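You operate a simulated robot arm through the tools that you are given. There is no shell and no other tool. Be economical: measure what you need, move in short steps, check, and stop when the job is done.

The job below is to be done with a simulated robot arm. You get a single attempt, and the scene is never put back.

JOB
Plug the propagator in, run its mat at 30 C until READY lights, then switch off.
Fine: green plug into the seeds socket, switch on after it; at the end mat dial and seeds switch are off.

Only the result counts: the job must be done as asked and must still hold three seconds after the hand-in. Knocking over, shifting, dropping, spilling or breaking anything else fails it.

ROBOT AND FRAMES
A 7-joint arm with a two-finger parallel gripper, fixed in place. Base frame: the origin is at the foot of the arm, x ahead of it, y to its left, z up; the work surface is at about z = 740. Lengths are in mm, angles in rad, forces in N, time in s.
With the tool pointing down near the work surface it reaches from about 320 to 740 mm from the base axis. Its first joint turns from -2.007 to 2.007 rad. Payload 3.91 kg.
The TCP is the grasp point between the finger pads, 30 mm short of the fingertips. In the tool frame z runs along the fingers and y along their closing line. The gripper opens to 110 mm. The fingers are 20 mm wide and 10 mm thick; the gripper's body (48 by 112 mm) begins 55 mm behind the TCP.
Orientation is that of the tool frame in the base frame, as a unit quaternion [w, x, y, z]. With the fingers straight down and closing along the base's y, the tool's x points along the base's -x, its y along +y and its z along -z.

CONTROLS
- The arm moves only by the tool move_arm. Its argument "steps" is a list of rows, each a list of 7 numbers: the closure, from 0 (fully open) to 1 (shut), then the shift along the base's x, y, z in mm, then the turn, a rotation vector about the base's x, y, z in rad. In form: [[jaw, x, y, z, wx, wy, wz], ...]. A call has 1 to 10 rows; each row shifts and turns the commanded pose from where the row before left it. A row lasts 0.2 s, in which the tool goes at most 50 mm and 0.15 rad; a call with a longer step from one row to the next is refused whole, and so is a gripper value outside its range. Where a pose cannot be reached the arm comes as near as it can. A force on the tool above 90 N (or 10 N above the force at the start of the call, whichever is more), or a blocked arm, ends the call early, and 0.2 s more pass. The fingers move at their own pace (about 108 mm/s each) and stop on an object; they squeeze with about 23 N. The grip force told is the motor's: it shows also when the fingers shut on nothing. Time passes only in rows, and 0.2 s behind the last, so rows that do not move let the fingers close. It gives the time, the measured TCP pose, the force on the tool (base axes), the opening and the grip force at its end, in the units of the frame above (readings bear some noise), and new pictures: "show" is both (left out), scene, wrist or none.
- Cameras (640 x 400 px; columns grow to the right, rows downward): "scene" is fixed at [233.9, -505.4, 1371.1]; the picture's right is [-0.83, -0.56, 0.00], its down [0.19, -0.29, -0.94] and it looks along [0.53, -0.78, 0.35] (base axes); focal length 214 px, centre (320, 200). "wrist" rides on the gripper at [-36, 0, -57] in the tool frame; the picture's right is [0.00, -1.00, 0.00], its down [0.97, 0.00, -0.24] and it looks along [0.24, 0.00, 0.97] (tool axes); focal length 218 px, centre (320, 200). There is no depth. A picture from a camera that has moved, and an enlarged one, comes with that camera's place and axes in the base frame and with its lens. The place of the scene camera against the robot may be out by one fixed shift of up to 18 mm in any direction.
- slide_trunk(by): slides the trunk up (or, below 0, down) by that many mm; the arm rides with it, the base frame stays. It gives what a move gives, with no picture.
- close_up(camera, box): a new picture of the part [left, top, right, bottom] of that camera's present view, enlarged. The clock stands still meanwhile.
- close_job(): hands the job in; it is judged then, once.

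Work in short steps. Places have to be worked out from the pictures, the camera data and where the tool is seen: move nearer, look again, correct. Check each grasp and each placing, and mend what went wrong. You have 120 turns and 170 pictures in all, those below and enlarged ones among them. Open the gripper and draw the arm clear of the work before you hand the job in, unless the task says otherwise; then end with one line.

The tools are called after "Request:" as a command line: name --pt "numbers of a row" for each row, then --argument value for the rest, lists and objects as JSON in quotes. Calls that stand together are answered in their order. move_arm: Moves the arm, as the interface text tells. Its arguments: {"type":"object","properties":{"steps":{"type":"array","items":{"type":"array","items":{"type":"number"}}},"show":{"type":"string","enum":["both","scene","wrist","none"]}},"required":["steps"]} The other tools are called the same way: slide_trunk (by) slides the trunk up or down; close_up (camera, box) takes an enlarged picture of a part of a camera's view; close_job () hands the job in.

At the start:

```text
clock: 0.0
tcp_pos: [132.6, -370.9, 1181.7]
tcp_rot: [-0.001, 0.0, 1.0, 0.0]
ft_force: [0.3, 0.0, 0.3]
gripper_width: 110.0
grip_force: 0.0
trunk travel left (down, up): [-700.0, 290.0]
```

scene: 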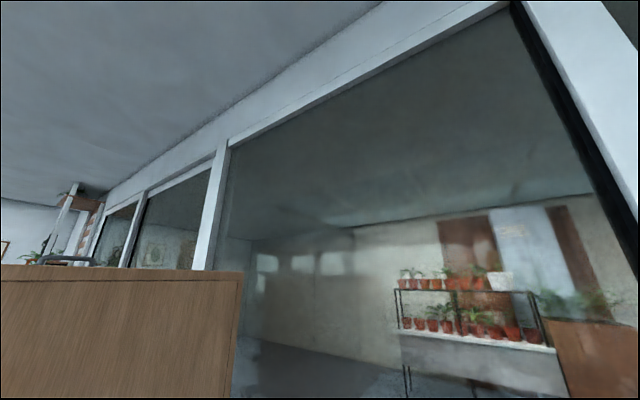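
wrist: 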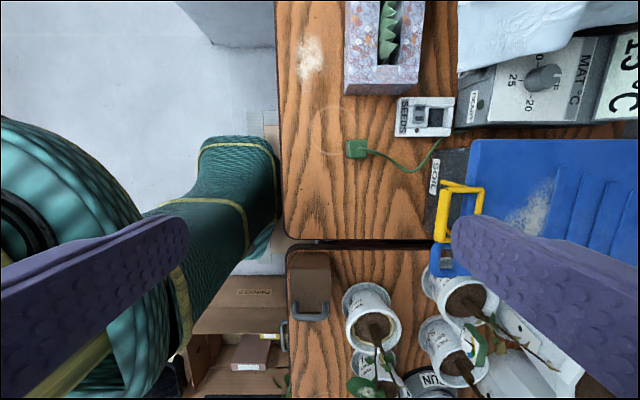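

The scene camera looks away from the bench, so I will rely on the wrist view. I'll enlarge the propagator area first.

Request:
close_up --camera "wrist" --box '[320, 60, 480, 180]'

Request:
close_up --camera "wrist" --box '[440, 0, 640, 150]'

```text
3.33 times, centred on (400, 120) of wrist
camera zoom: at [167.6, -371.7, 1240.1], right [0.0, -1.0, 0.0], down [-0.97, 0.0, 0.24], along [-0.24, 0.0, -0.97], focal length 728 px, centre (53, 467)
```

zoom: 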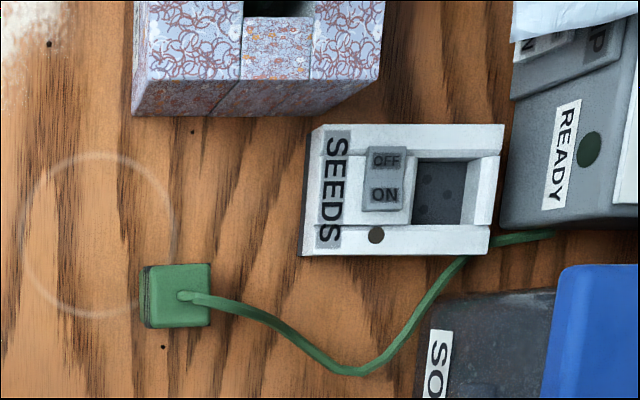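

```text
2.67 times, centred on (540, 75) of wrist
camera zoom: at [167.6, -371.7, 1240.1], right [0.0, -1.0, 0.0], down [-0.97, 0.0, 0.24], along [-0.24, 0.0, -0.97], focal length 582 px, centre (-267, 533)
```

zoom: 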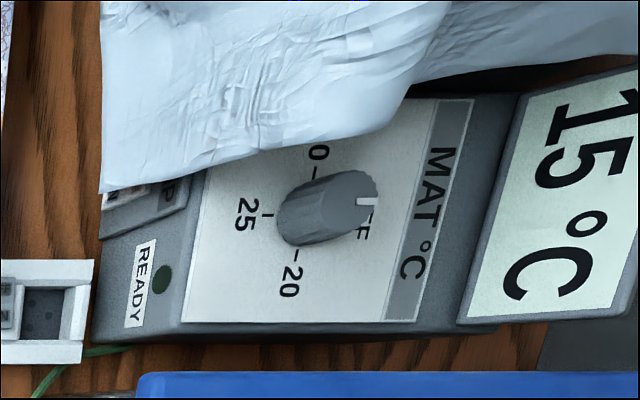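

The seeds block has a rocker switch and a socket recess. The dial points to OFF (at −y), with 20, 25 and 30 following clockwise. I'll move closer and higher over the control box for triangulation.

Request:
move_arm --pt "0 10 -40 -20 0 0 0" --pt "0 10 -40 -20 0 0 0" --pt "0 10 -40 -20 0 0 0" --pt "0 10 -40 -20 0 0 0" --pt "0 10 -40 -20 0 0 0" --pt "0 0 0 0 0 0 0" --show "wrist"

```text
clock: 1.4
tcp_pos: [179.9, -569.6, 1085.5]
tcp_rot: [0.0, 0.0, 1.0, 0.0]
ft_force: [0.3, 0.2, -0.2]
gripper_width: 109.9
grip_force: 0.1
trunk travel left (down, up): [-700.0, 290.0]
camera wrist: at [216.1, -571.1, 1142.3], right [0.0, -1.0, 0.0], down [-0.97, 0.0, 0.24], along [-0.24, 0.0, -0.97], focal length 218 px, centre (320, 200)
```

wrist: 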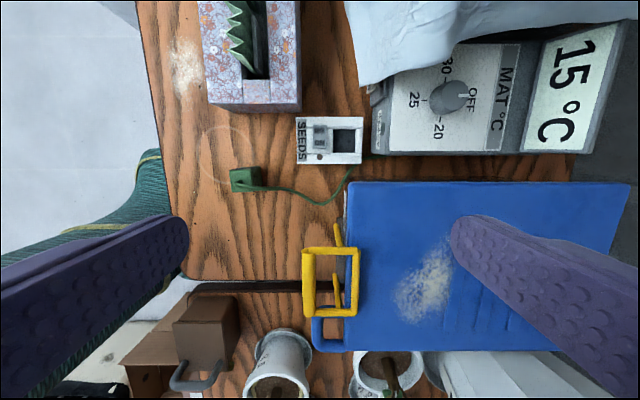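

Estimates: dial at about (270,−716,877), socket at about (226,−614,758), plug at about (163,−450,775). I'll go lower, between plug and socket, for a better look.

Request:
move_arm --pt "0 0 20 -40 0 0 0" --pt "0 0 20 -40 0 0 0" --pt "0 0 0 -40 0 0 0" --pt "0 0 0 -40 0 0 0" --pt "0 0 0 0 0 0 0" --show "wrist"

Request:
close_up --camera "wrist" --box '[120, 40, 440, 240]'

```text
clock: 2.6
tcp_pos: [183.2, -531.1, 922.5]
tcp_rot: [-0.001, 0.0, 1.0, 0.0]
ft_force: [-0.2, -0.1, -0.2]
gripper_width: 110.2
grip_force: 0.0
trunk travel left (down, up): [-700.0, 290.0]
camera wrist: at [218.9, -532.4, 980.2], right [0.0, -1.0, 0.0], down [-0.97, 0.0, 0.24], along [-0.24, 0.0, -0.97], focal length 218 px, centre (320, 200)
```

wrist: 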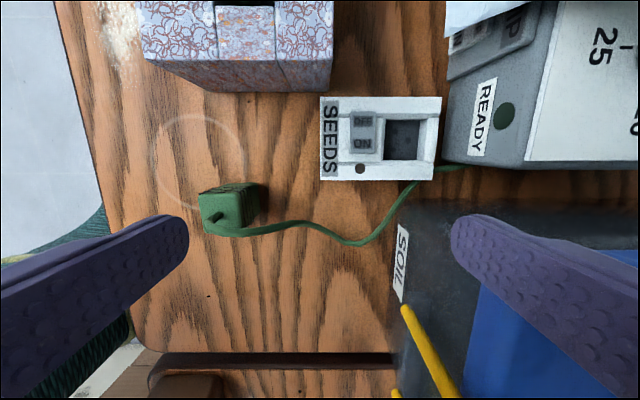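

```text
2.00 times, centred on (280, 140) of wrist
camera zoom: at [218.9, -532.4, 980.2], right [0.0, -1.0, 0.0], down [-0.97, 0.0, 0.24], along [-0.24, 0.0, -0.97], focal length 436 px, centre (400, 320)
```

zoom: 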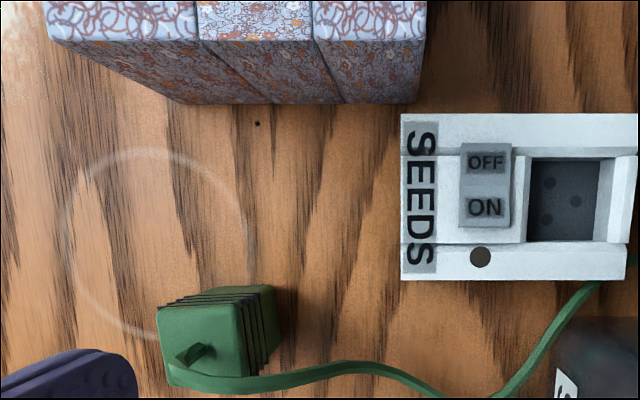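

The plug stands upright with its cable from the top; the socket has a 3-hole triangle whose apex points to −y. I'll look from right above the plug.

Request:
move_arm --pt "0 -5 40 -15 0 0 0" --pt "0 -5 39 -15 0 0 0" --pt "0 -5 0 -15 0 0 0" --pt "0 0 0 0 0 0 0" --show "wrist"

Request:
close_up --camera "wrist" --box '[220, 120, 420, 245]'

```text
clock: 3.6
tcp_pos: [166.5, -451.9, 879.7]
tcp_rot: [0.001, 0.0, 1.0, 0.0]
ft_force: [0.3, -1.2, 0.5]
gripper_width: 110.0
grip_force: 0.1
trunk travel left (down, up): [-700.0, 290.0]
camera wrist: at [201.8, -452.2, 937.1], right [0.0, -1.0, 0.0], down [-0.97, 0.0, 0.24], along [-0.24, 0.0, -0.97], focal length 218 px, centre (320, 200)
```

wrist: 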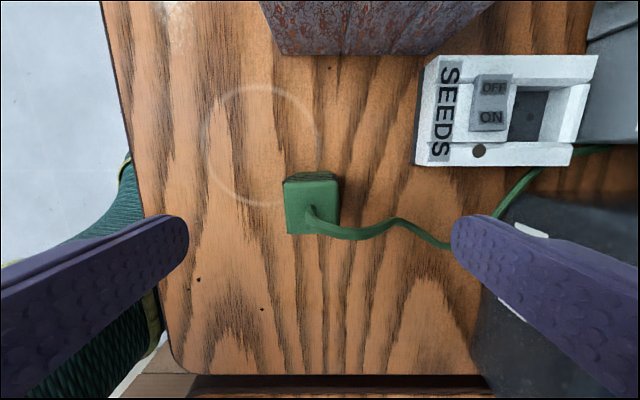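

```text
3.20 times, centred on (320, 182) of wrist
camera zoom: at [201.8, -452.2, 937.1], right [0.0, -1.0, 0.0], down [-0.97, 0.0, 0.24], along [-0.24, 0.0, -0.97], focal length 698 px, centre (320, 256)
```

zoom: 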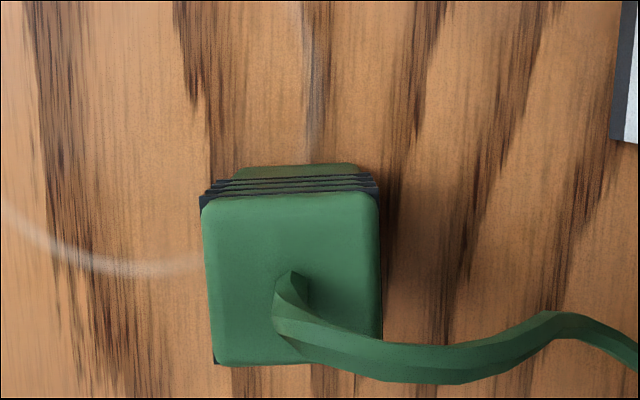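

The plug top is at about (162,−446,798) and the plug is about 35 mm square. To learn how its pins sit I'll swing round for an oblique view from the +y side, starting with the yaw.

Request:
move_arm --pt "0 0 6 3 0 0 0.15" --pt "0 0 6 3 0 0 0.15" --pt "0 0 6 3 0 0 0.15" --pt "0 0 6 3 0 0 0.15" --pt "0 0 6 3 0 0 0.15" --pt "0 0 0 3 0 0 0.15" --pt "0 0 0 3 0 0 0.15" --pt "0 0 0 3 0 0 0.15" --pt "0 0 0 3 0 0 0.15" --pt "0 0 0 3 0 0 0.15" --show "wrist"

```text
clock: 5.8
tcp_pos: [167.6, -422.1, 909.3]
tcp_rot: [0.0, -0.682, 0.731, 0.001]
ft_force: [0.3, 0.0, -0.4]
gripper_width: 109.8
grip_force: 0.0
trunk travel left (down, up): [-700.0, 290.0]
camera wrist: at [168.8, -386.7, 966.0], right [1.0, -0.07, 0.0], down [-0.07, -0.97, 0.24], along [-0.02, -0.24, -0.97], focal length 218 px, centre (320, 200)
```

wrist: 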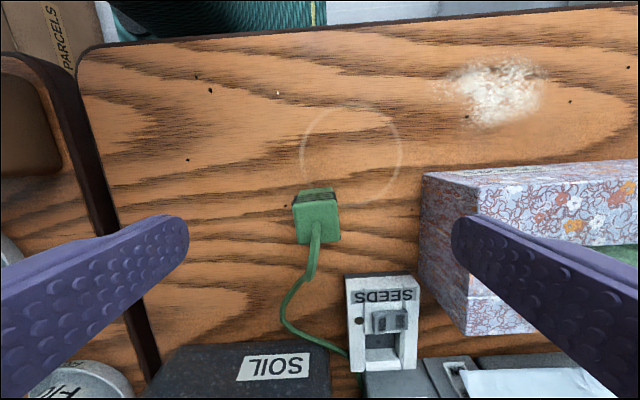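

Now I tilt toward the plug, backing off in +y.

Request:
move_arm --pt "0 0 8 -8 -0.15 0 0" --pt "0 0 8 -8 -0.15 0 0" --pt "0 0 8 -8 -0.15 0 0" --pt "0 0 8 -8 -0.15 0 0" --pt "0 0 8 -8 -0.15 0 0" --pt "0 0 8 -8 -0.15 0 0" --show "wrist"

Request:
close_up --camera "wrist" --box '[220, 120, 420, 245]'

```text
clock: 7.2
tcp_pos: [172.0, -382.1, 854.4]
tcp_rot: [-0.297, -0.614, 0.659, -0.318]
ft_force: [-0.1, 0.6, 0.1]
gripper_width: 110.4
grip_force: 0.0
out of reach, approached as far as the arm can: row 6
trunk travel left (down, up): [-700.0, 290.0]
camera wrist: at [174.3, -316.1, 862.2], right [1.0, -0.04, 0.05], down [-0.07, -0.41, 0.91], along [-0.02, -0.91, -0.41], focal length 218 px, centre (320, 200)
```

wrist: 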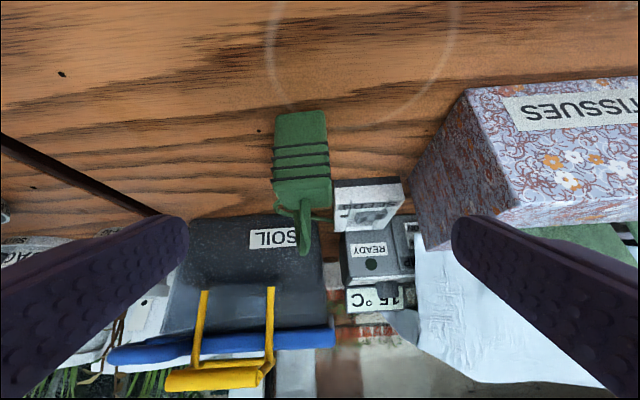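

```text
3.20 times, centred on (320, 182) of wrist
camera zoom: at [174.3, -316.1, 862.2], right [1.0, -0.04, 0.05], down [-0.07, -0.41, 0.91], along [-0.02, -0.91, -0.41], focal length 698 px, centre (320, 256)
```

zoom: 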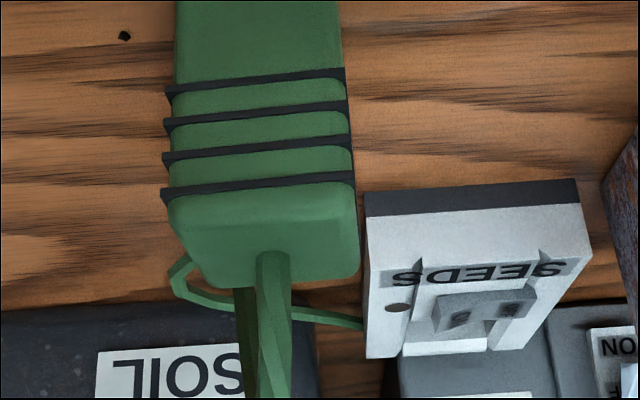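

The plug is seen upside down here; I'll enlarge its lower end where pins might show.

Request:
close_up --camera "wrist" --box '[260, 95, 340, 145]'

Request:
close_up --camera "wrist" --box '[325, 165, 445, 315]'

```text
8.00 times, centred on (300, 120) of wrist
camera zoom: at [174.3, -316.1, 862.2], right [1.0, -0.04, 0.05], down [-0.07, -0.41, 0.91], along [-0.02, -0.91, -0.41], focal length 1746 px, centre (480, 840)
```

zoom: 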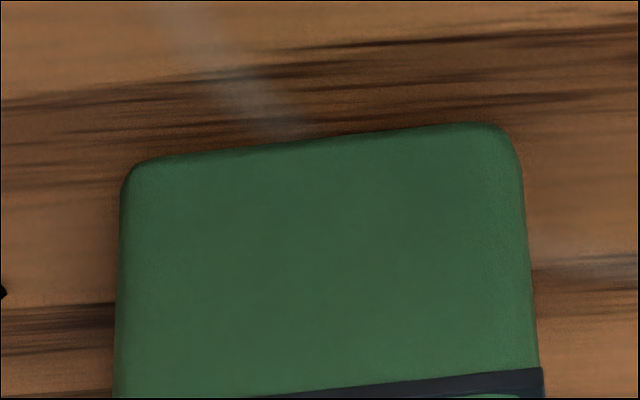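

```text
2.67 times, centred on (385, 240) of wrist
camera zoom: at [174.3, -316.1, 862.2], right [1.0, -0.04, 0.05], down [-0.07, -0.41, 0.91], along [-0.02, -0.91, -0.41], focal length 582 px, centre (147, 93)
```

zoom: 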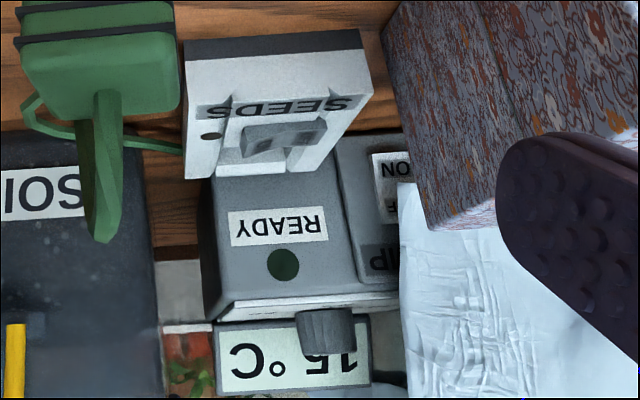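

No pins protrude; the plug is a block standing flush, so aligning it squarely with the recess matters. I'll undo the tilt, finish the yaw to 90° (fingers closing along x) and look down on the socket.

Request:
move_arm --pt "0 0 -8 8 0.15 0 0" --pt "0 0 -8 8 0.15 0 0" --pt "0 0 -8 8 0.15 0 0" --pt "0 0 -8 8 0.15 0 0" --pt "0 0 -8 8 0.15 0 0" --pt "0 0 -8 8 0.15 0 0.07" --pt "0 20 -45 0 0 0 0" --pt "0 20 -45 0 0 0 0" --pt "0 18 -40 0 0 0 0" --pt "0 0 0 0 0 0 0" --show "wrist"

Request:
close_up --camera "wrist" --box '[220, 140, 420, 265]'

```text
refused: row 6 steps farther than a row can; nothing moved
```

```text
3.20 times, centred on (320, 202) of wrist
camera zoom: at [174.3, -316.1, 862.2], right [1.0, -0.04, 0.05], down [-0.07, -0.41, 0.91], along [-0.02, -0.91, -0.41], focal length 698 px, centre (320, 192)
```

zoom: 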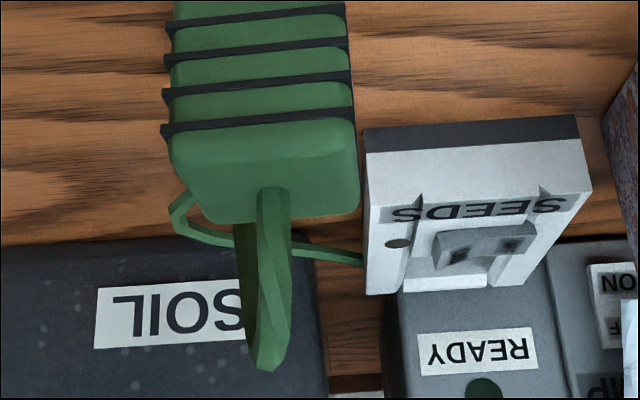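

One row combined too much turning; I'll split the yaw into its own row.

Request:
move_arm --pt "0 0 -8 8 0.15 0 0" --pt "0 0 -8 8 0.15 0 0" --pt "0 0 -8 8 0.15 0 0" --pt "0 0 -8 8 0.15 0 0" --pt "0 0 -8 8 0.15 0 0" --pt "0 0 -8 8 0.15 0 0" --pt "0 20 -45 0 0 0 0.07" --pt "0 20 -45 0 0 0 0" --pt "0 18 -40 0 0 0 0" --pt "0 0 0 0 0 0 0" --show "wrist"

Request:
close_up --camera "wrist" --box '[220, 140, 420, 265]'

```text
clock: 9.4
tcp_pos: [229.4, -557.7, 902.8]
tcp_rot: [0.0, -0.706, 0.708, 0.0]
ft_force: [-0.2, -0.2, -0.1]
gripper_width: 110.0
grip_force: 0.1
trunk travel left (down, up): [-700.0, 290.0]
camera wrist: at [228.1, -522.5, 959.7], right [1.0, 0.0, 0.0], down [0.0, -0.97, 0.24], along [0.0, -0.24, -0.97], focal length 218 px, centre (320, 200)
```

wrist: 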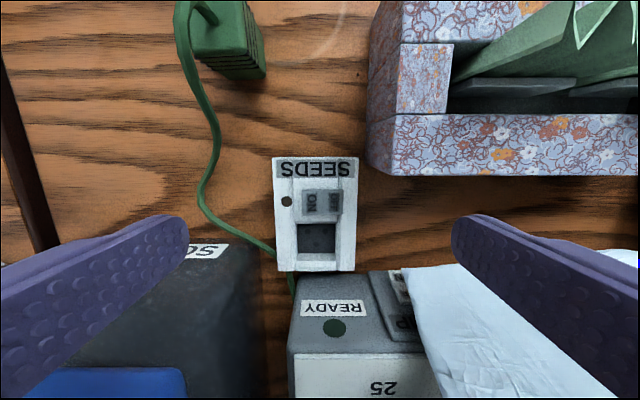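

```text
3.20 times, centred on (320, 202) of wrist
camera zoom: at [228.1, -522.5, 959.7], right [1.0, 0.0, 0.0], down [0.0, -0.97, 0.24], along [0.0, -0.24, -0.97], focal length 698 px, centre (320, 192)
```

zoom: 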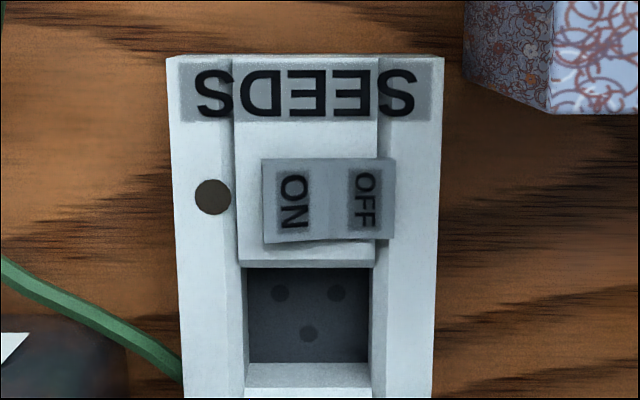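

I'll move right over the socket for exact coordinates.

Request:
move_arm --pt "0 0 -35 -10 0 0 0" --pt "0 0 -35 -10 0 0 0" --pt "0 0 0 0 0 0 0" --show "wrist"

Request:
close_up --camera "wrist" --box '[220, 100, 420, 225]'

```text
clock: 9.9
tcp_pos: [228.6, -593.6, 890.4]
tcp_rot: [0.014, -0.699, 0.715, 0.012]
ft_force: [-0.8, 33.8, 17.2]
gripper_width: 109.9
grip_force: 0.0
trunk travel left (down, up): [-700.0, 290.0]
stopped in row 2: the force on the tool passed its limit (the readings are from after the stop); the commanded pose is now the measured one
camera wrist: at [229.1, -559.2, 949.4], right [1.0, -0.02, 0.0], down [-0.02, -0.98, 0.2], along [0.0, -0.2, -0.98], focal length 218 px, centre (320, 200)
```

wrist: 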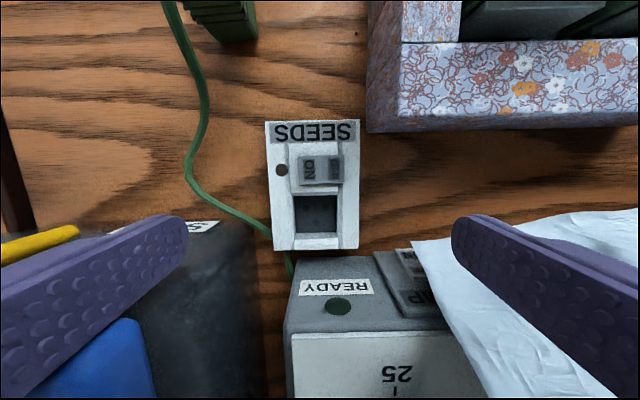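

```text
3.20 times, centred on (320, 162) of wrist
camera zoom: at [229.1, -559.2, 949.4], right [1.0, -0.02, 0.0], down [-0.02, -0.98, 0.2], along [0.0, -0.2, -0.98], focal length 698 px, centre (320, 320)
```

zoom: 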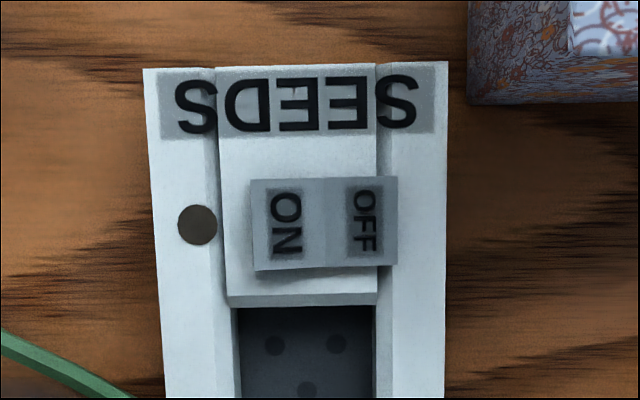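

I touched something around y≈−600 with the open fingers (either the SOIL bin scoop on the left or the draped sheet on the right). I back off up and away at once and inspect.

Request:
move_arm --pt "0 0 20 10 0 0 0" --pt "0 0 16 30 0 0 0" --pt "0 0 0 40 0 0 0" --pt "0 0 0 0 0 0 0" --show "wrist"

Request:
close_up --camera "wrist" --box '[0, 150, 320, 400]'

Request:
close_up --camera "wrist" --box '[320, 150, 640, 400]'

```text
clock: 10.9
tcp_pos: [230.5, -559.3, 967.7]
tcp_rot: [0.011, -0.7, 0.714, 0.01]
ft_force: [-0.5, -0.2, 0.2]
gripper_width: 110.2
grip_force: 0.0
trunk travel left (down, up): [-700.0, 290.0]
camera wrist: at [230.0, -525.9, 1026.1], right [1.0, -0.02, 0.0], down [-0.02, -0.98, 0.21], along [0.0, -0.21, -0.98], focal length 218 px, centre (320, 200)
```

wrist: 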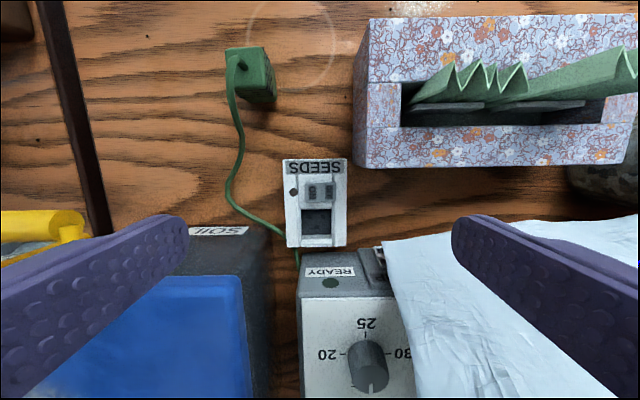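

```text
1.60 times, centred on (160, 275) of wrist
camera zoom: at [230.0, -525.9, 1026.1], right [1.0, -0.02, 0.0], down [-0.02, -0.98, 0.21], along [0.0, -0.21, -0.98], focal length 349 px, centre (576, 80)
```

zoom: 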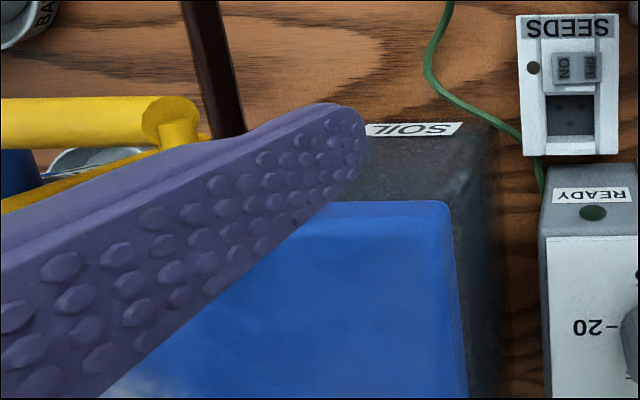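

```text
1.60 times, centred on (480, 275) of wrist
camera zoom: at [230.0, -525.9, 1026.1], right [1.0, -0.02, 0.0], down [-0.02, -0.98, 0.21], along [0.0, -0.21, -0.98], focal length 349 px, centre (64, 80)
```

zoom: 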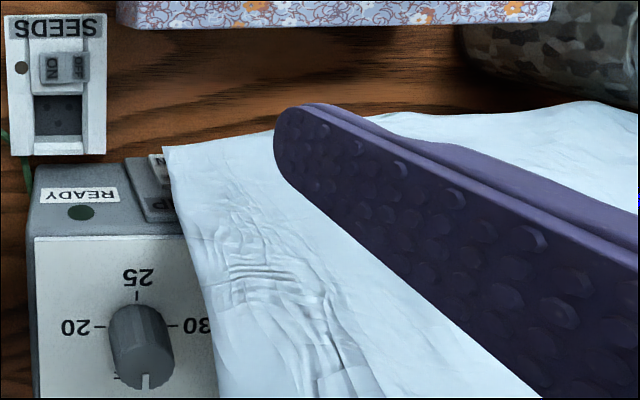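

The finger bumped the tall SOIL bin (lid ≈ z 900, front at y≈−605, x<190). Its label position computes the same before and after, so it wasn't moved. To clear it at the socket I'll hold the plug with fingers closing along x and the hand leaned 0.6 rad toward +y. I go over the plug in that pose.

Request:
move_arm --pt "0.2 -10 25 -5 0 0 0.02" --pt "0.36 -14.6 23 -10 -0.126 0 0" --pt "0.36 -14.6 23 -15 -0.126 0 0" --pt "0.36 -14.6 23 -15 -0.126 0 0" --pt "0.36 -14.6 23 -15 -0.126 0 0" --pt "0.36 0 0 -15 -0.126 0 0" --pt "0.36 0 0 0 0 0 0" --show "wrist"

Request:
close_up --camera "wrist" --box '[220, 120, 420, 245]'

```text
clock: 12.5
tcp_pos: [160.7, -446.6, 894.2]
tcp_rot: [0.208, 0.677, -0.675, 0.208]
ft_force: [1.0, 0.2, -0.1]
gripper_width: 70.4
grip_force: 0.0
trunk travel left (down, up): [-700.0, 290.0]
camera wrist: at [159.6, -384.5, 920.5], right [1.0, 0.0, 0.0], down [0.0, -0.67, 0.75], along [0.0, -0.75, -0.67], focal length 218 px, centre (320, 200)
```

wrist: 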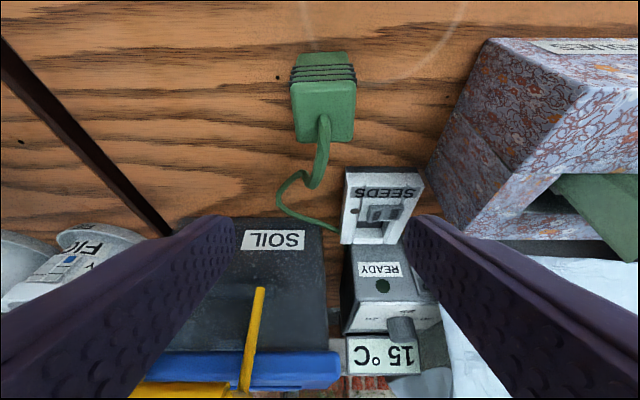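

```text
3.20 times, centred on (320, 182) of wrist
camera zoom: at [159.6, -384.5, 920.5], right [1.0, 0.0, 0.0], down [0.0, -0.67, 0.75], along [0.0, -0.75, -0.67], focal length 698 px, centre (320, 256)
```

zoom: 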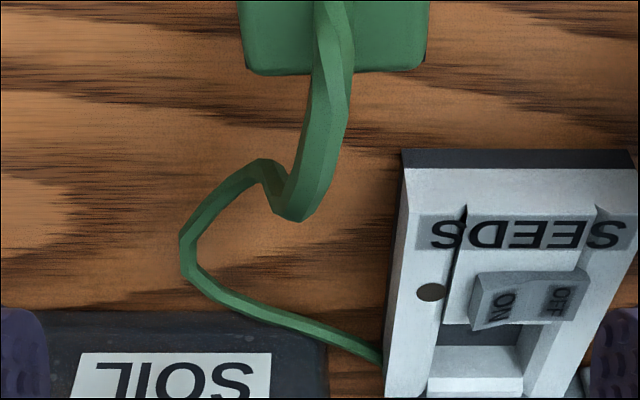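

The plug top centre is confirmed at (162,−446,797). I descend with the pads either side of it.

Request:
move_arm --pt "0.36 1.3 2.6 -25 0 0 0" --pt "0.36 0 3 -25 0 0 0" --pt "0.36 0 0 -25 0 0 0" --pt "0.36 0 0 -22 0 0 0" --pt "0.36 0 0 0 0 0 0" --show "wrist"

```text
clock: 13.7
tcp_pos: [162.9, -440.1, 794.7]
tcp_rot: [0.208, 0.676, -0.675, 0.209]
ft_force: [0.7, -0.3, 0.8]
gripper_width: 70.3
grip_force: 0.0
trunk travel left (down, up): [-700.0, 290.0]
camera wrist: at [162.0, -378.5, 822.6], right [1.0, 0.0, 0.0], down [0.0, -0.67, 0.75], along [0.0, -0.75, -0.67], focal length 218 px, centre (320, 200)
```

wrist: 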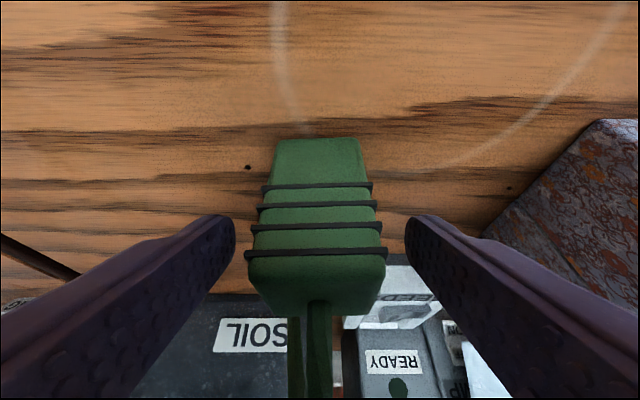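

The plug sits centred between the pads; I close.

Request:
move_arm --pt "0.6 0 0 0 0 0 0" --pt "0.8 0 0 0 0 0 0" --pt "0.8 0 0 0 0 0 0" --show "wrist"

```text
clock: 14.5
tcp_pos: [163.8, -439.9, 795.6]
tcp_rot: [0.208, 0.676, -0.676, 0.208]
ft_force: [0.9, 0.3, -0.3]
gripper_width: 35.6
grip_force: 22.9
trunk travel left (down, up): [-700.0, 290.0]
camera wrist: at [161.9, -378.5, 822.8], right [1.0, 0.0, 0.0], down [0.0, -0.67, 0.74], along [0.0, -0.74, -0.67], focal length 218 px, centre (320, 200)
```

wrist: 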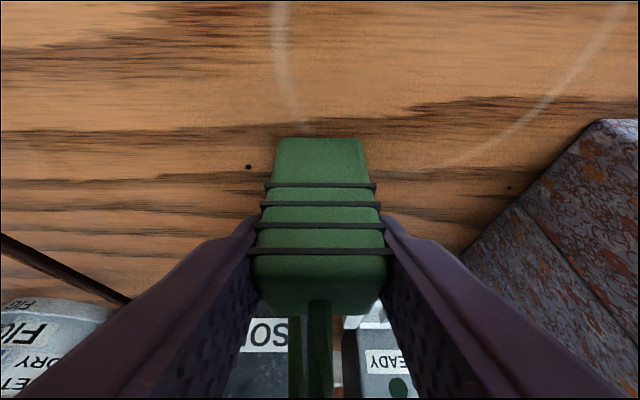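

Grip is good (35.6 mm, 23 N). Lifting 60 mm and carrying toward above the socket.

Request:
move_arm --pt "0.8 0 0 20 0 0 0" --pt "0.8 0 0 40 0 0 0" --pt "0.8 12 -33 0 0 0 0" --pt "0.8 12 -33 0 0 0 0" --pt "0.8 12 -33 0 0 0 0" --pt "0.8 12 -33 0 0 0 0" --pt "0.8 13 -23 0 0 0 0" --pt "0.8 0 0 0 0 0 0" --show "wrist"

Request:
close_up --camera "wrist" --box '[220, 120, 420, 245]'

```text
clock: 16.3
tcp_pos: [225.3, -595.9, 857.5]
tcp_rot: [0.208, 0.676, -0.675, 0.208]
ft_force: [-0.4, 0.6, 0.2]
gripper_width: 35.6
grip_force: 23.0
trunk travel left (down, up): [-700.0, 290.0]
camera wrist: at [223.6, -534.6, 885.7], right [1.0, 0.0, 0.0], down [0.0, -0.67, 0.75], along [0.0, -0.75, -0.67], focal length 218 px, centre (320, 200)
```

wrist: 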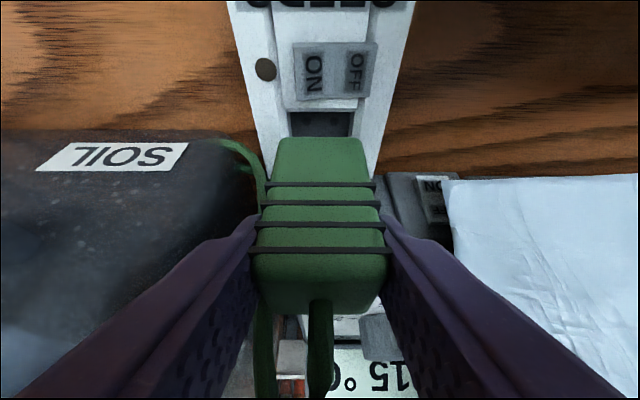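

```text
3.20 times, centred on (320, 182) of wrist
camera zoom: at [223.6, -534.6, 885.7], right [1.0, 0.0, 0.0], down [0.0, -0.67, 0.75], along [0.0, -0.75, -0.67], focal length 698 px, centre (320, 256)
```

zoom: 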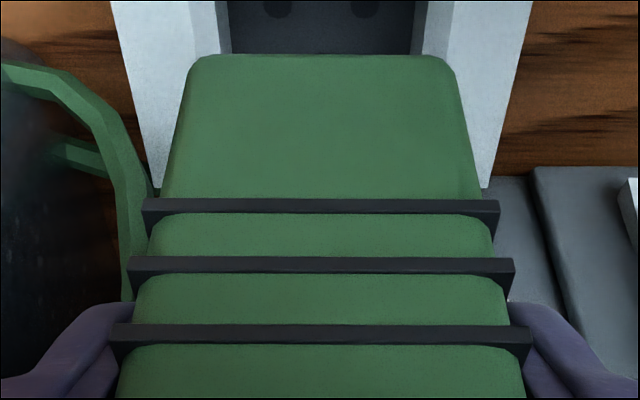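

Plug front-bottom edge is at y≈−587, x centre ≈223.9; the recess centre ≈(224.2,−612). I shift −7 mm in y, lower to just above the rim and check.

Request:
move_arm --pt "0.8 0.3 -7 -10 0 0 0" --pt "0.8 0 0 -10 0 0 0" --pt "0.8 0 0 -8 0 0 0" --pt "0.8 0 0 0 0 0 0" --show "wrist"

Request:
close_up --camera "wrist" --box '[240, 80, 400, 180]'

```text
clock: 17.3
tcp_pos: [226.2, -601.5, 827.4]
tcp_rot: [0.208, 0.677, -0.674, 0.209]
ft_force: [-1.0, 0.2, -0.2]
gripper_width: 35.3
grip_force: 22.5
trunk travel left (down, up): [-700.0, 290.0]
camera wrist: at [224.6, -539.8, 854.5], right [1.0, 0.0, 0.0], down [0.0, -0.67, 0.74], along [0.0, -0.74, -0.67], focal length 218 px, centre (320, 200)
```

wrist: 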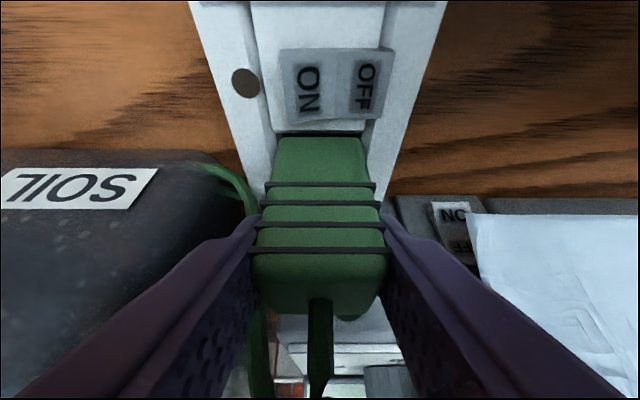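

```text
4.00 times, centred on (320, 130) of wrist
camera zoom: at [224.6, -539.8, 854.5], right [1.0, 0.0, 0.0], down [0.0, -0.67, 0.74], along [0.0, -0.74, -0.67], focal length 873 px, centre (320, 480)
```

zoom: 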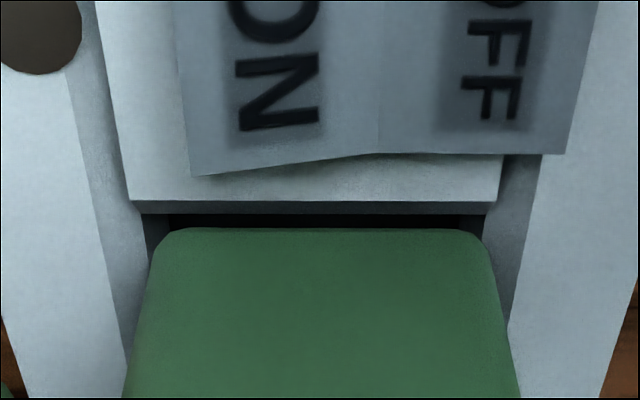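

Nearly aligned; I nudge −0.4 x, −2 y and lower in small steps, watching force.

Request:
move_arm --pt "0.8 -0.4 -2 -3 0 0 0" --pt "0.8 0 0 -4 0 0 0" --pt "0.8 0 0 -4 0 0 0" --pt "0.8 0 0 0 0 0 0" --show "wrist"

Request:
close_up --camera "wrist" --box '[240, 80, 400, 180]'

```text
clock: 18.3
tcp_pos: [223.4, -603.8, 817.7]
tcp_rot: [0.209, 0.676, -0.675, 0.209]
ft_force: [0.4, -7.7, -0.1]
gripper_width: 35.3
grip_force: 23.3
trunk travel left (down, up): [-700.0, 290.0]
camera wrist: at [222.3, -543.2, 844.2], right [1.0, 0.0, 0.0], down [0.0, -0.67, 0.75], along [0.0, -0.75, -0.67], focal length 218 px, centre (320, 200)
```

wrist: 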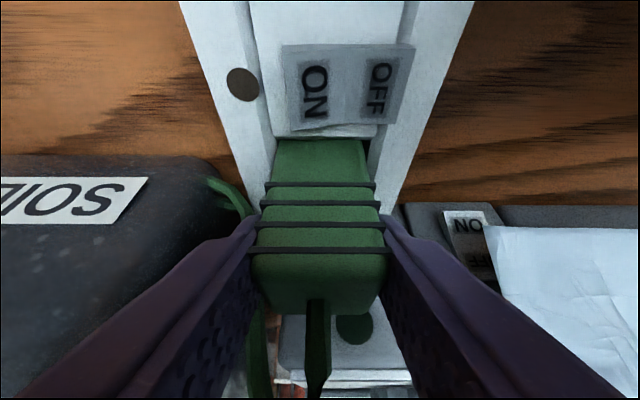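

```text
4.00 times, centred on (320, 130) of wrist
camera zoom: at [222.3, -543.2, 844.2], right [1.0, 0.0, 0.0], down [0.0, -0.67, 0.75], along [0.0, -0.75, -0.67], focal length 873 px, centre (320, 480)
```

zoom: 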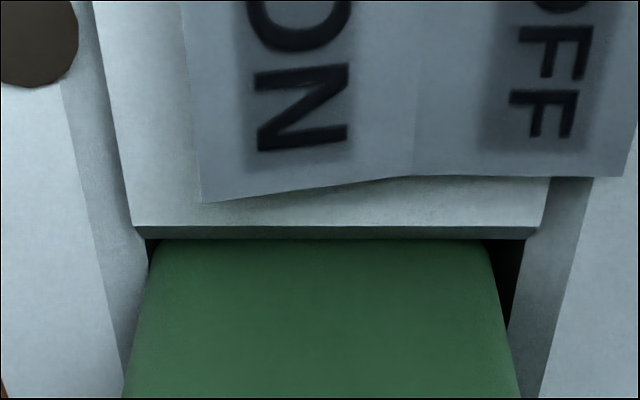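

The plug sits ~1.5 mm too far −x and rubs the panel edge (−7.7 N in y). I correct +1.5 x, −1 y and lower further.

Request:
move_arm --pt "0.8 1.3 -1.2 0 0 0 0" --pt "0.8 0 0 -2 0 0 0" --pt "0.8 0 0 -2 0 0 0" --pt "0.8 0 0 0 0 0 0" --show "wrist"

Request:
close_up --camera "wrist" --box '[240, 80, 400, 180]'

```text
clock: 19.3
tcp_pos: [225.1, -604.5, 812.8]
tcp_rot: [0.207, 0.677, -0.675, 0.207]
ft_force: [0.4, -4.0, 0.6]
gripper_width: 35.6
grip_force: 23.2
trunk travel left (down, up): [-700.0, 290.0]
camera wrist: at [223.9, -543.2, 840.6], right [1.0, 0.0, 0.0], down [0.0, -0.67, 0.74], along [0.0, -0.74, -0.67], focal length 218 px, centre (320, 200)
```

wrist: 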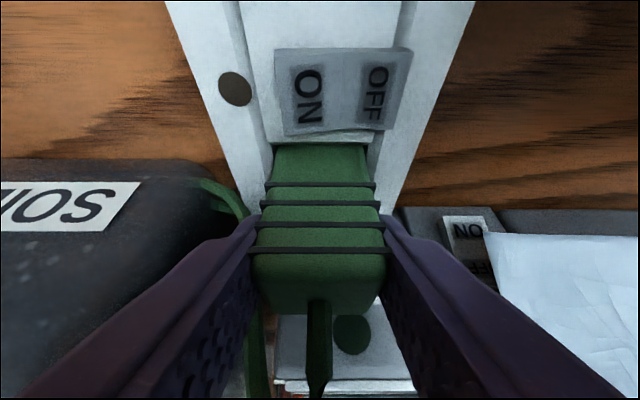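

```text
4.00 times, centred on (320, 130) of wrist
camera zoom: at [223.9, -543.2, 840.6], right [1.0, 0.0, 0.0], down [0.0, -0.67, 0.74], along [0.0, -0.74, -0.67], focal length 873 px, centre (320, 480)
```

zoom: 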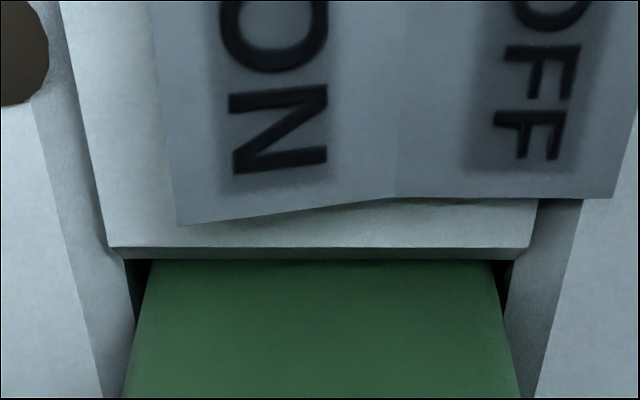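

Centred and entering the recess. I keep lowering gently.

Request:
move_arm --pt "0.8 0 -0.5 -2 0 0 0" --pt "0.8 0 0 -2 0 0 0" --pt "0.8 0 0 -2 0 0 0" --pt "0.8 0 0 0 0 0 0" --show "none"

```text
clock: 20.3
tcp_pos: [226.1, -604.5, 806.3]
tcp_rot: [0.209, 0.677, -0.675, 0.209]
ft_force: [2.1, -0.5, 1.9]
gripper_width: 35.4
grip_force: 23.0
trunk travel left (down, up): [-700.0, 290.0]
```

Request:
move_arm --pt "0.8 0 0 -2 0 0 0" --pt "0.8 0 0 -2 0 0 0" --pt "0.8 0 0 0 0 0 0" --show "wrist"

```text
clock: 21.1
tcp_pos: [224.6, -605.0, 804.6]
tcp_rot: [0.208, 0.676, -0.675, 0.21]
ft_force: [3.4, -2.6, 17.6]
gripper_width: 35.8
grip_force: 22.7
trunk travel left (down, up): [-700.0, 290.0]
camera wrist: at [224.2, -543.2, 831.5], right [1.0, 0.0, 0.0], down [0.0, -0.66, 0.75], along [0.0, -0.75, -0.66], focal length 218 px, centre (320, 200)
```

wrist: 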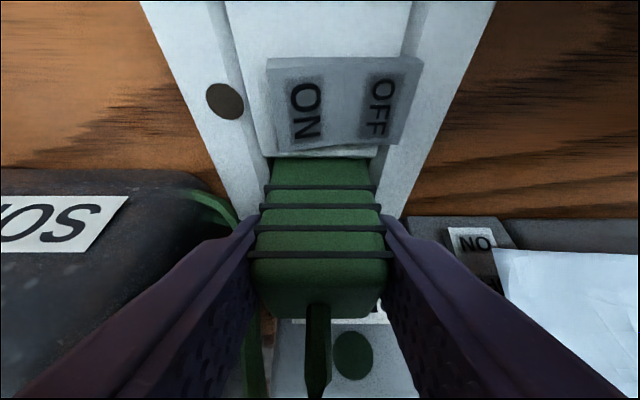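

Contact at 17.6 N with plug bottom ≈ z 749. I press a bit more to see whether it is really bottomed out.

Request:
move_arm --pt "0.8 0 0 -2 0 0 0" --pt "0.8 0 0 -1 0 0 0" --pt "0.8 0 0 0 0 0 0" --show "wrist"

Request:
close_up --camera "wrist" --box '[240, 110, 400, 210]'

```text
clock: 21.9
tcp_pos: [224.8, -603.7, 800.6]
tcp_rot: [0.208, 0.676, -0.674, 0.21]
ft_force: [3.1, -3.2, 17.4]
gripper_width: 35.6
grip_force: 22.9
trunk travel left (down, up): [-700.0, 290.0]
camera wrist: at [224.3, -542.6, 827.8], right [1.0, 0.0, 0.0], down [0.0, -0.67, 0.75], along [0.0, -0.75, -0.67], focal length 218 px, centre (320, 200)
```

wrist: 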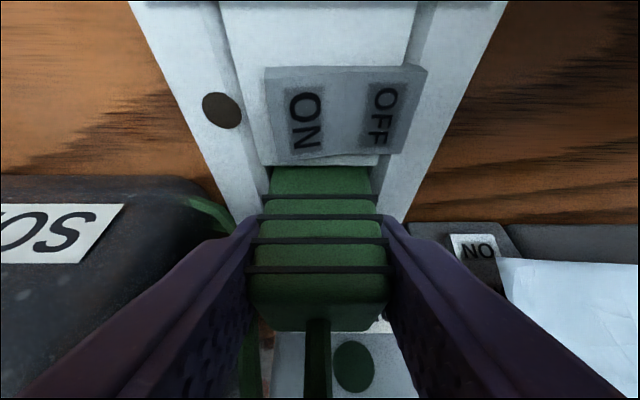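

```text
4.00 times, centred on (320, 160) of wrist
camera zoom: at [224.3, -542.6, 827.8], right [1.0, 0.0, 0.0], down [0.0, -0.67, 0.75], along [0.0, -0.75, -0.67], focal length 873 px, centre (320, 360)
```

zoom: 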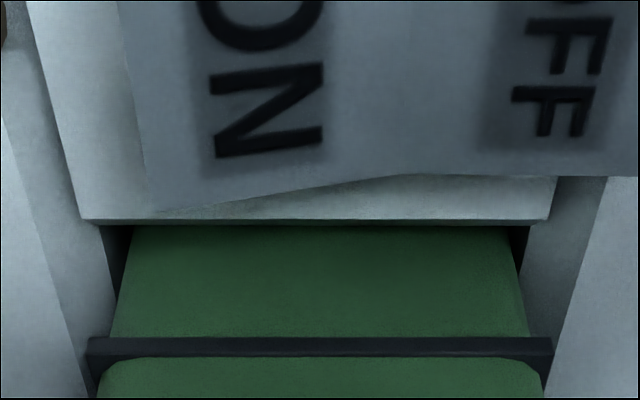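

The plug now slips in the pads at constant force, so it has bottomed on the floor at z≈749, square in the recess. I release slightly, then rise along the tool's backward direction.

Request:
move_arm --pt "0.58 0 0 2 0 0 0" --pt "0.58 0 0 0 0 0 0" --pt "0.58 0 11 17 0 0 0" --pt "0.58 0 17 25 0 0 0" --pt "0.58 0 17 30 0 0 0" --pt "0.58 0 0 0 0 0 0" --show "wrist"

Request:
close_up --camera "wrist" --box '[220, 60, 420, 185]'

```text
clock: 23.3
tcp_pos: [221.4, -560.9, 877.0]
tcp_rot: [0.208, 0.677, -0.675, 0.208]
ft_force: [-0.7, 0.1, 0.3]
gripper_width: 46.5
grip_force: 0.0
trunk travel left (down, up): [-700.0, 290.0]
camera wrist: at [220.3, -498.4, 903.4], right [1.0, 0.0, 0.0], down [0.0, -0.67, 0.74], along [0.0, -0.74, -0.67], focal length 218 px, centre (320, 200)
```

wrist: 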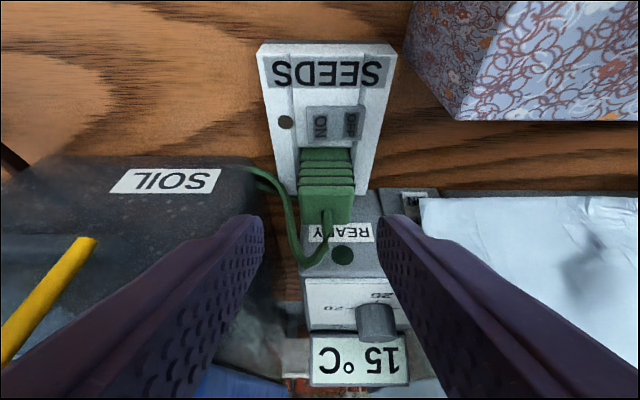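

```text
3.20 times, centred on (320, 122) of wrist
camera zoom: at [220.3, -498.4, 903.4], right [1.0, 0.0, 0.0], down [0.0, -0.67, 0.74], along [0.0, -0.74, -0.67], focal length 698 px, centre (320, 448)
```

zoom: 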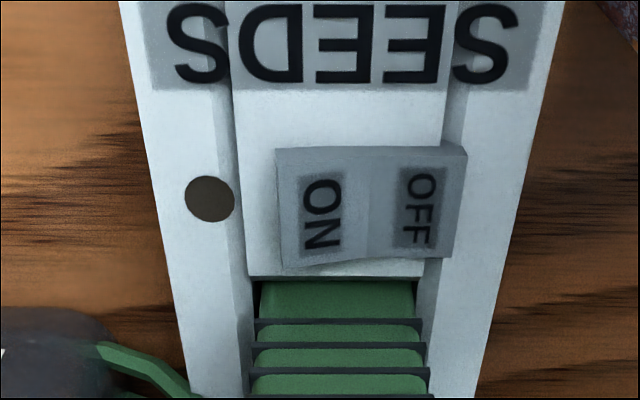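

The plug is seated (top ≈ z 806). Now the switch: the ON half is at about (219,−570). I close the fingers, offset slightly −x, and lower toward it.

Request:
move_arm --pt "1 -4 0 0 0 0 0" --pt "1 0 0 0 0 0 0" --pt "1 0 0 -20 0 0 0" --pt "1 0 0 -20 0 0 0" --pt "1 0 0 -15 0 0 0" --pt "1 0 0 0 0 0 0" --show "wrist"

```text
clock: 24.7
tcp_pos: [220.5, -560.3, 819.2]
tcp_rot: [0.209, 0.676, -0.675, 0.208]
ft_force: [-0.4, 0.9, 0.4]
gripper_width: 0.0
grip_force: 23.0
trunk travel left (down, up): [-700.0, 290.0]
camera wrist: at [219.8, -498.4, 846.9], right [1.0, 0.0, 0.0], down [0.0, -0.67, 0.75], along [0.0, -0.75, -0.67], focal length 218 px, centre (320, 200)
```

wrist: 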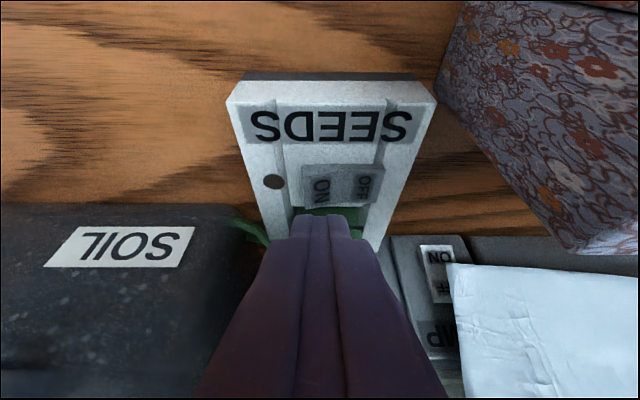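

Tip is about 12 mm above the rocker. Shift to x≈217 and press down in small steps.

Request:
move_arm --pt "1 -3.5 1.5 0 0 0 0" --pt "1 0 0 -6 0 0 0" --pt "1 0 0 -4 0 0 0" --pt "1 0 0 -3 0 0 0" --pt "1 0 0 0 0 0 0" --show "wrist"

```text
clock: 25.9
tcp_pos: [217.4, -558.8, 804.7]
tcp_rot: [0.209, 0.676, -0.675, 0.208]
ft_force: [0.8, 0.4, 5.1]
gripper_width: 0.1
grip_force: 22.8
trunk travel left (down, up): [-700.0, 290.0]
camera wrist: at [216.1, -496.8, 832.9], right [1.0, 0.0, 0.0], down [0.0, -0.67, 0.75], along [0.0, -0.75, -0.67], focal length 218 px, centre (320, 200)
```

wrist: 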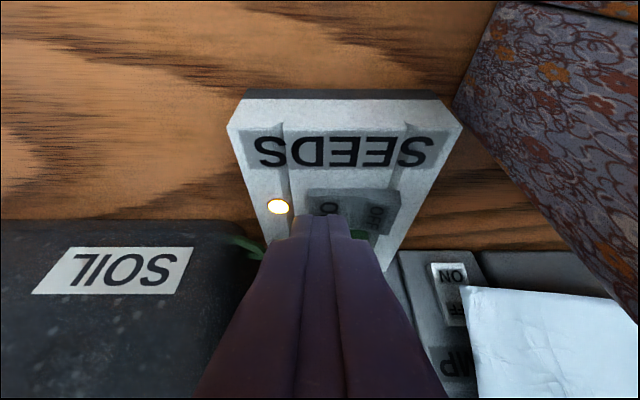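

The seeds indicator lights. I retract to a vantage over the control box and check it stays lit, looking also at the dial.

Request:
move_arm --pt "1 0 0 20 0 0 0" --pt "1 0 10 40 0 0 0" --pt "1 4 0 45 0 0 0" --pt "1 20 -10 45 0 0 0" --pt "1 20 -30 35 0 0 0" --pt "1 0 0 0 0 0 0" --show "wrist"

Request:
close_up --camera "wrist" --box '[160, 120, 480, 320]'

```text
refused: row 4 steps farther than a row can; nothing moved
```

```text
2.00 times, centred on (320, 220) of wrist
camera zoom: at [216.1, -496.8, 832.9], right [1.0, 0.0, 0.0], down [0.0, -0.67, 0.75], along [0.0, -0.75, -0.67], focal length 436 px, centre (320, 160)
```

zoom: 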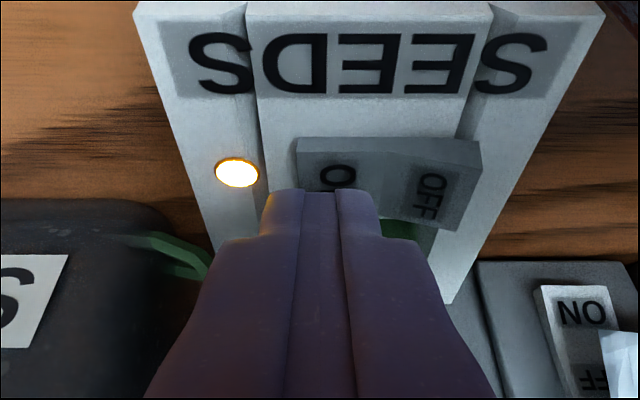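

Request:
move_arm --pt "1 0 0 20 0 0 0" --pt "1 0 10 40 0 0 0" --pt "1 4 0 45 0 0 0" --pt "1 20 -10 40 0 0 0" --pt "1 20 -25 35 0 0 0" --pt "1 0 0 0 0 0 0" --show "wrist"

Request:
close_up --camera "wrist" --box '[200, 100, 440, 250]'

```text
clock: 27.3
tcp_pos: [260.6, -581.6, 987.7]
tcp_rot: [0.208, 0.677, -0.675, 0.208]
ft_force: [0.1, 0.5, 0.6]
gripper_width: 0.0
grip_force: 22.9
trunk travel left (down, up): [-700.0, 290.0]
camera wrist: at [259.4, -520.2, 1015.4], right [1.0, 0.0, 0.0], down [0.0, -0.67, 0.75], along [0.0, -0.75, -0.67], focal length 218 px, centre (320, 200)
```

wrist: 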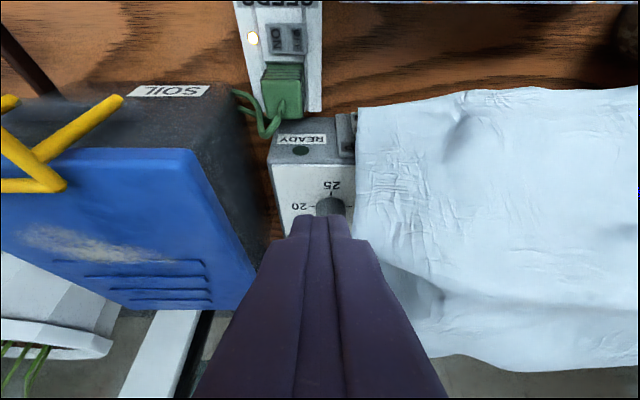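

```text
2.67 times, centred on (320, 175) of wrist
camera zoom: at [259.4, -520.2, 1015.4], right [1.0, 0.0, 0.0], down [0.0, -0.67, 0.75], along [0.0, -0.75, -0.67], focal length 582 px, centre (320, 267)
```

zoom: 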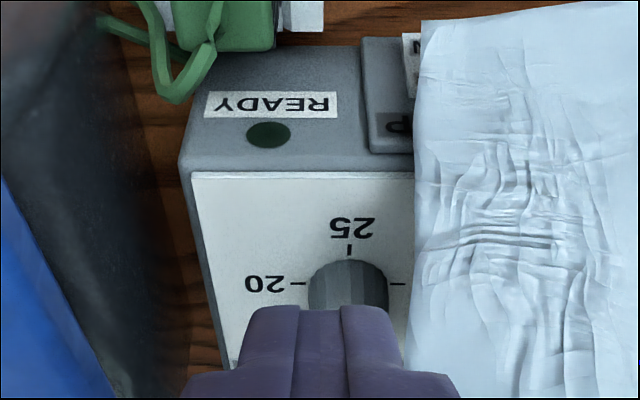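

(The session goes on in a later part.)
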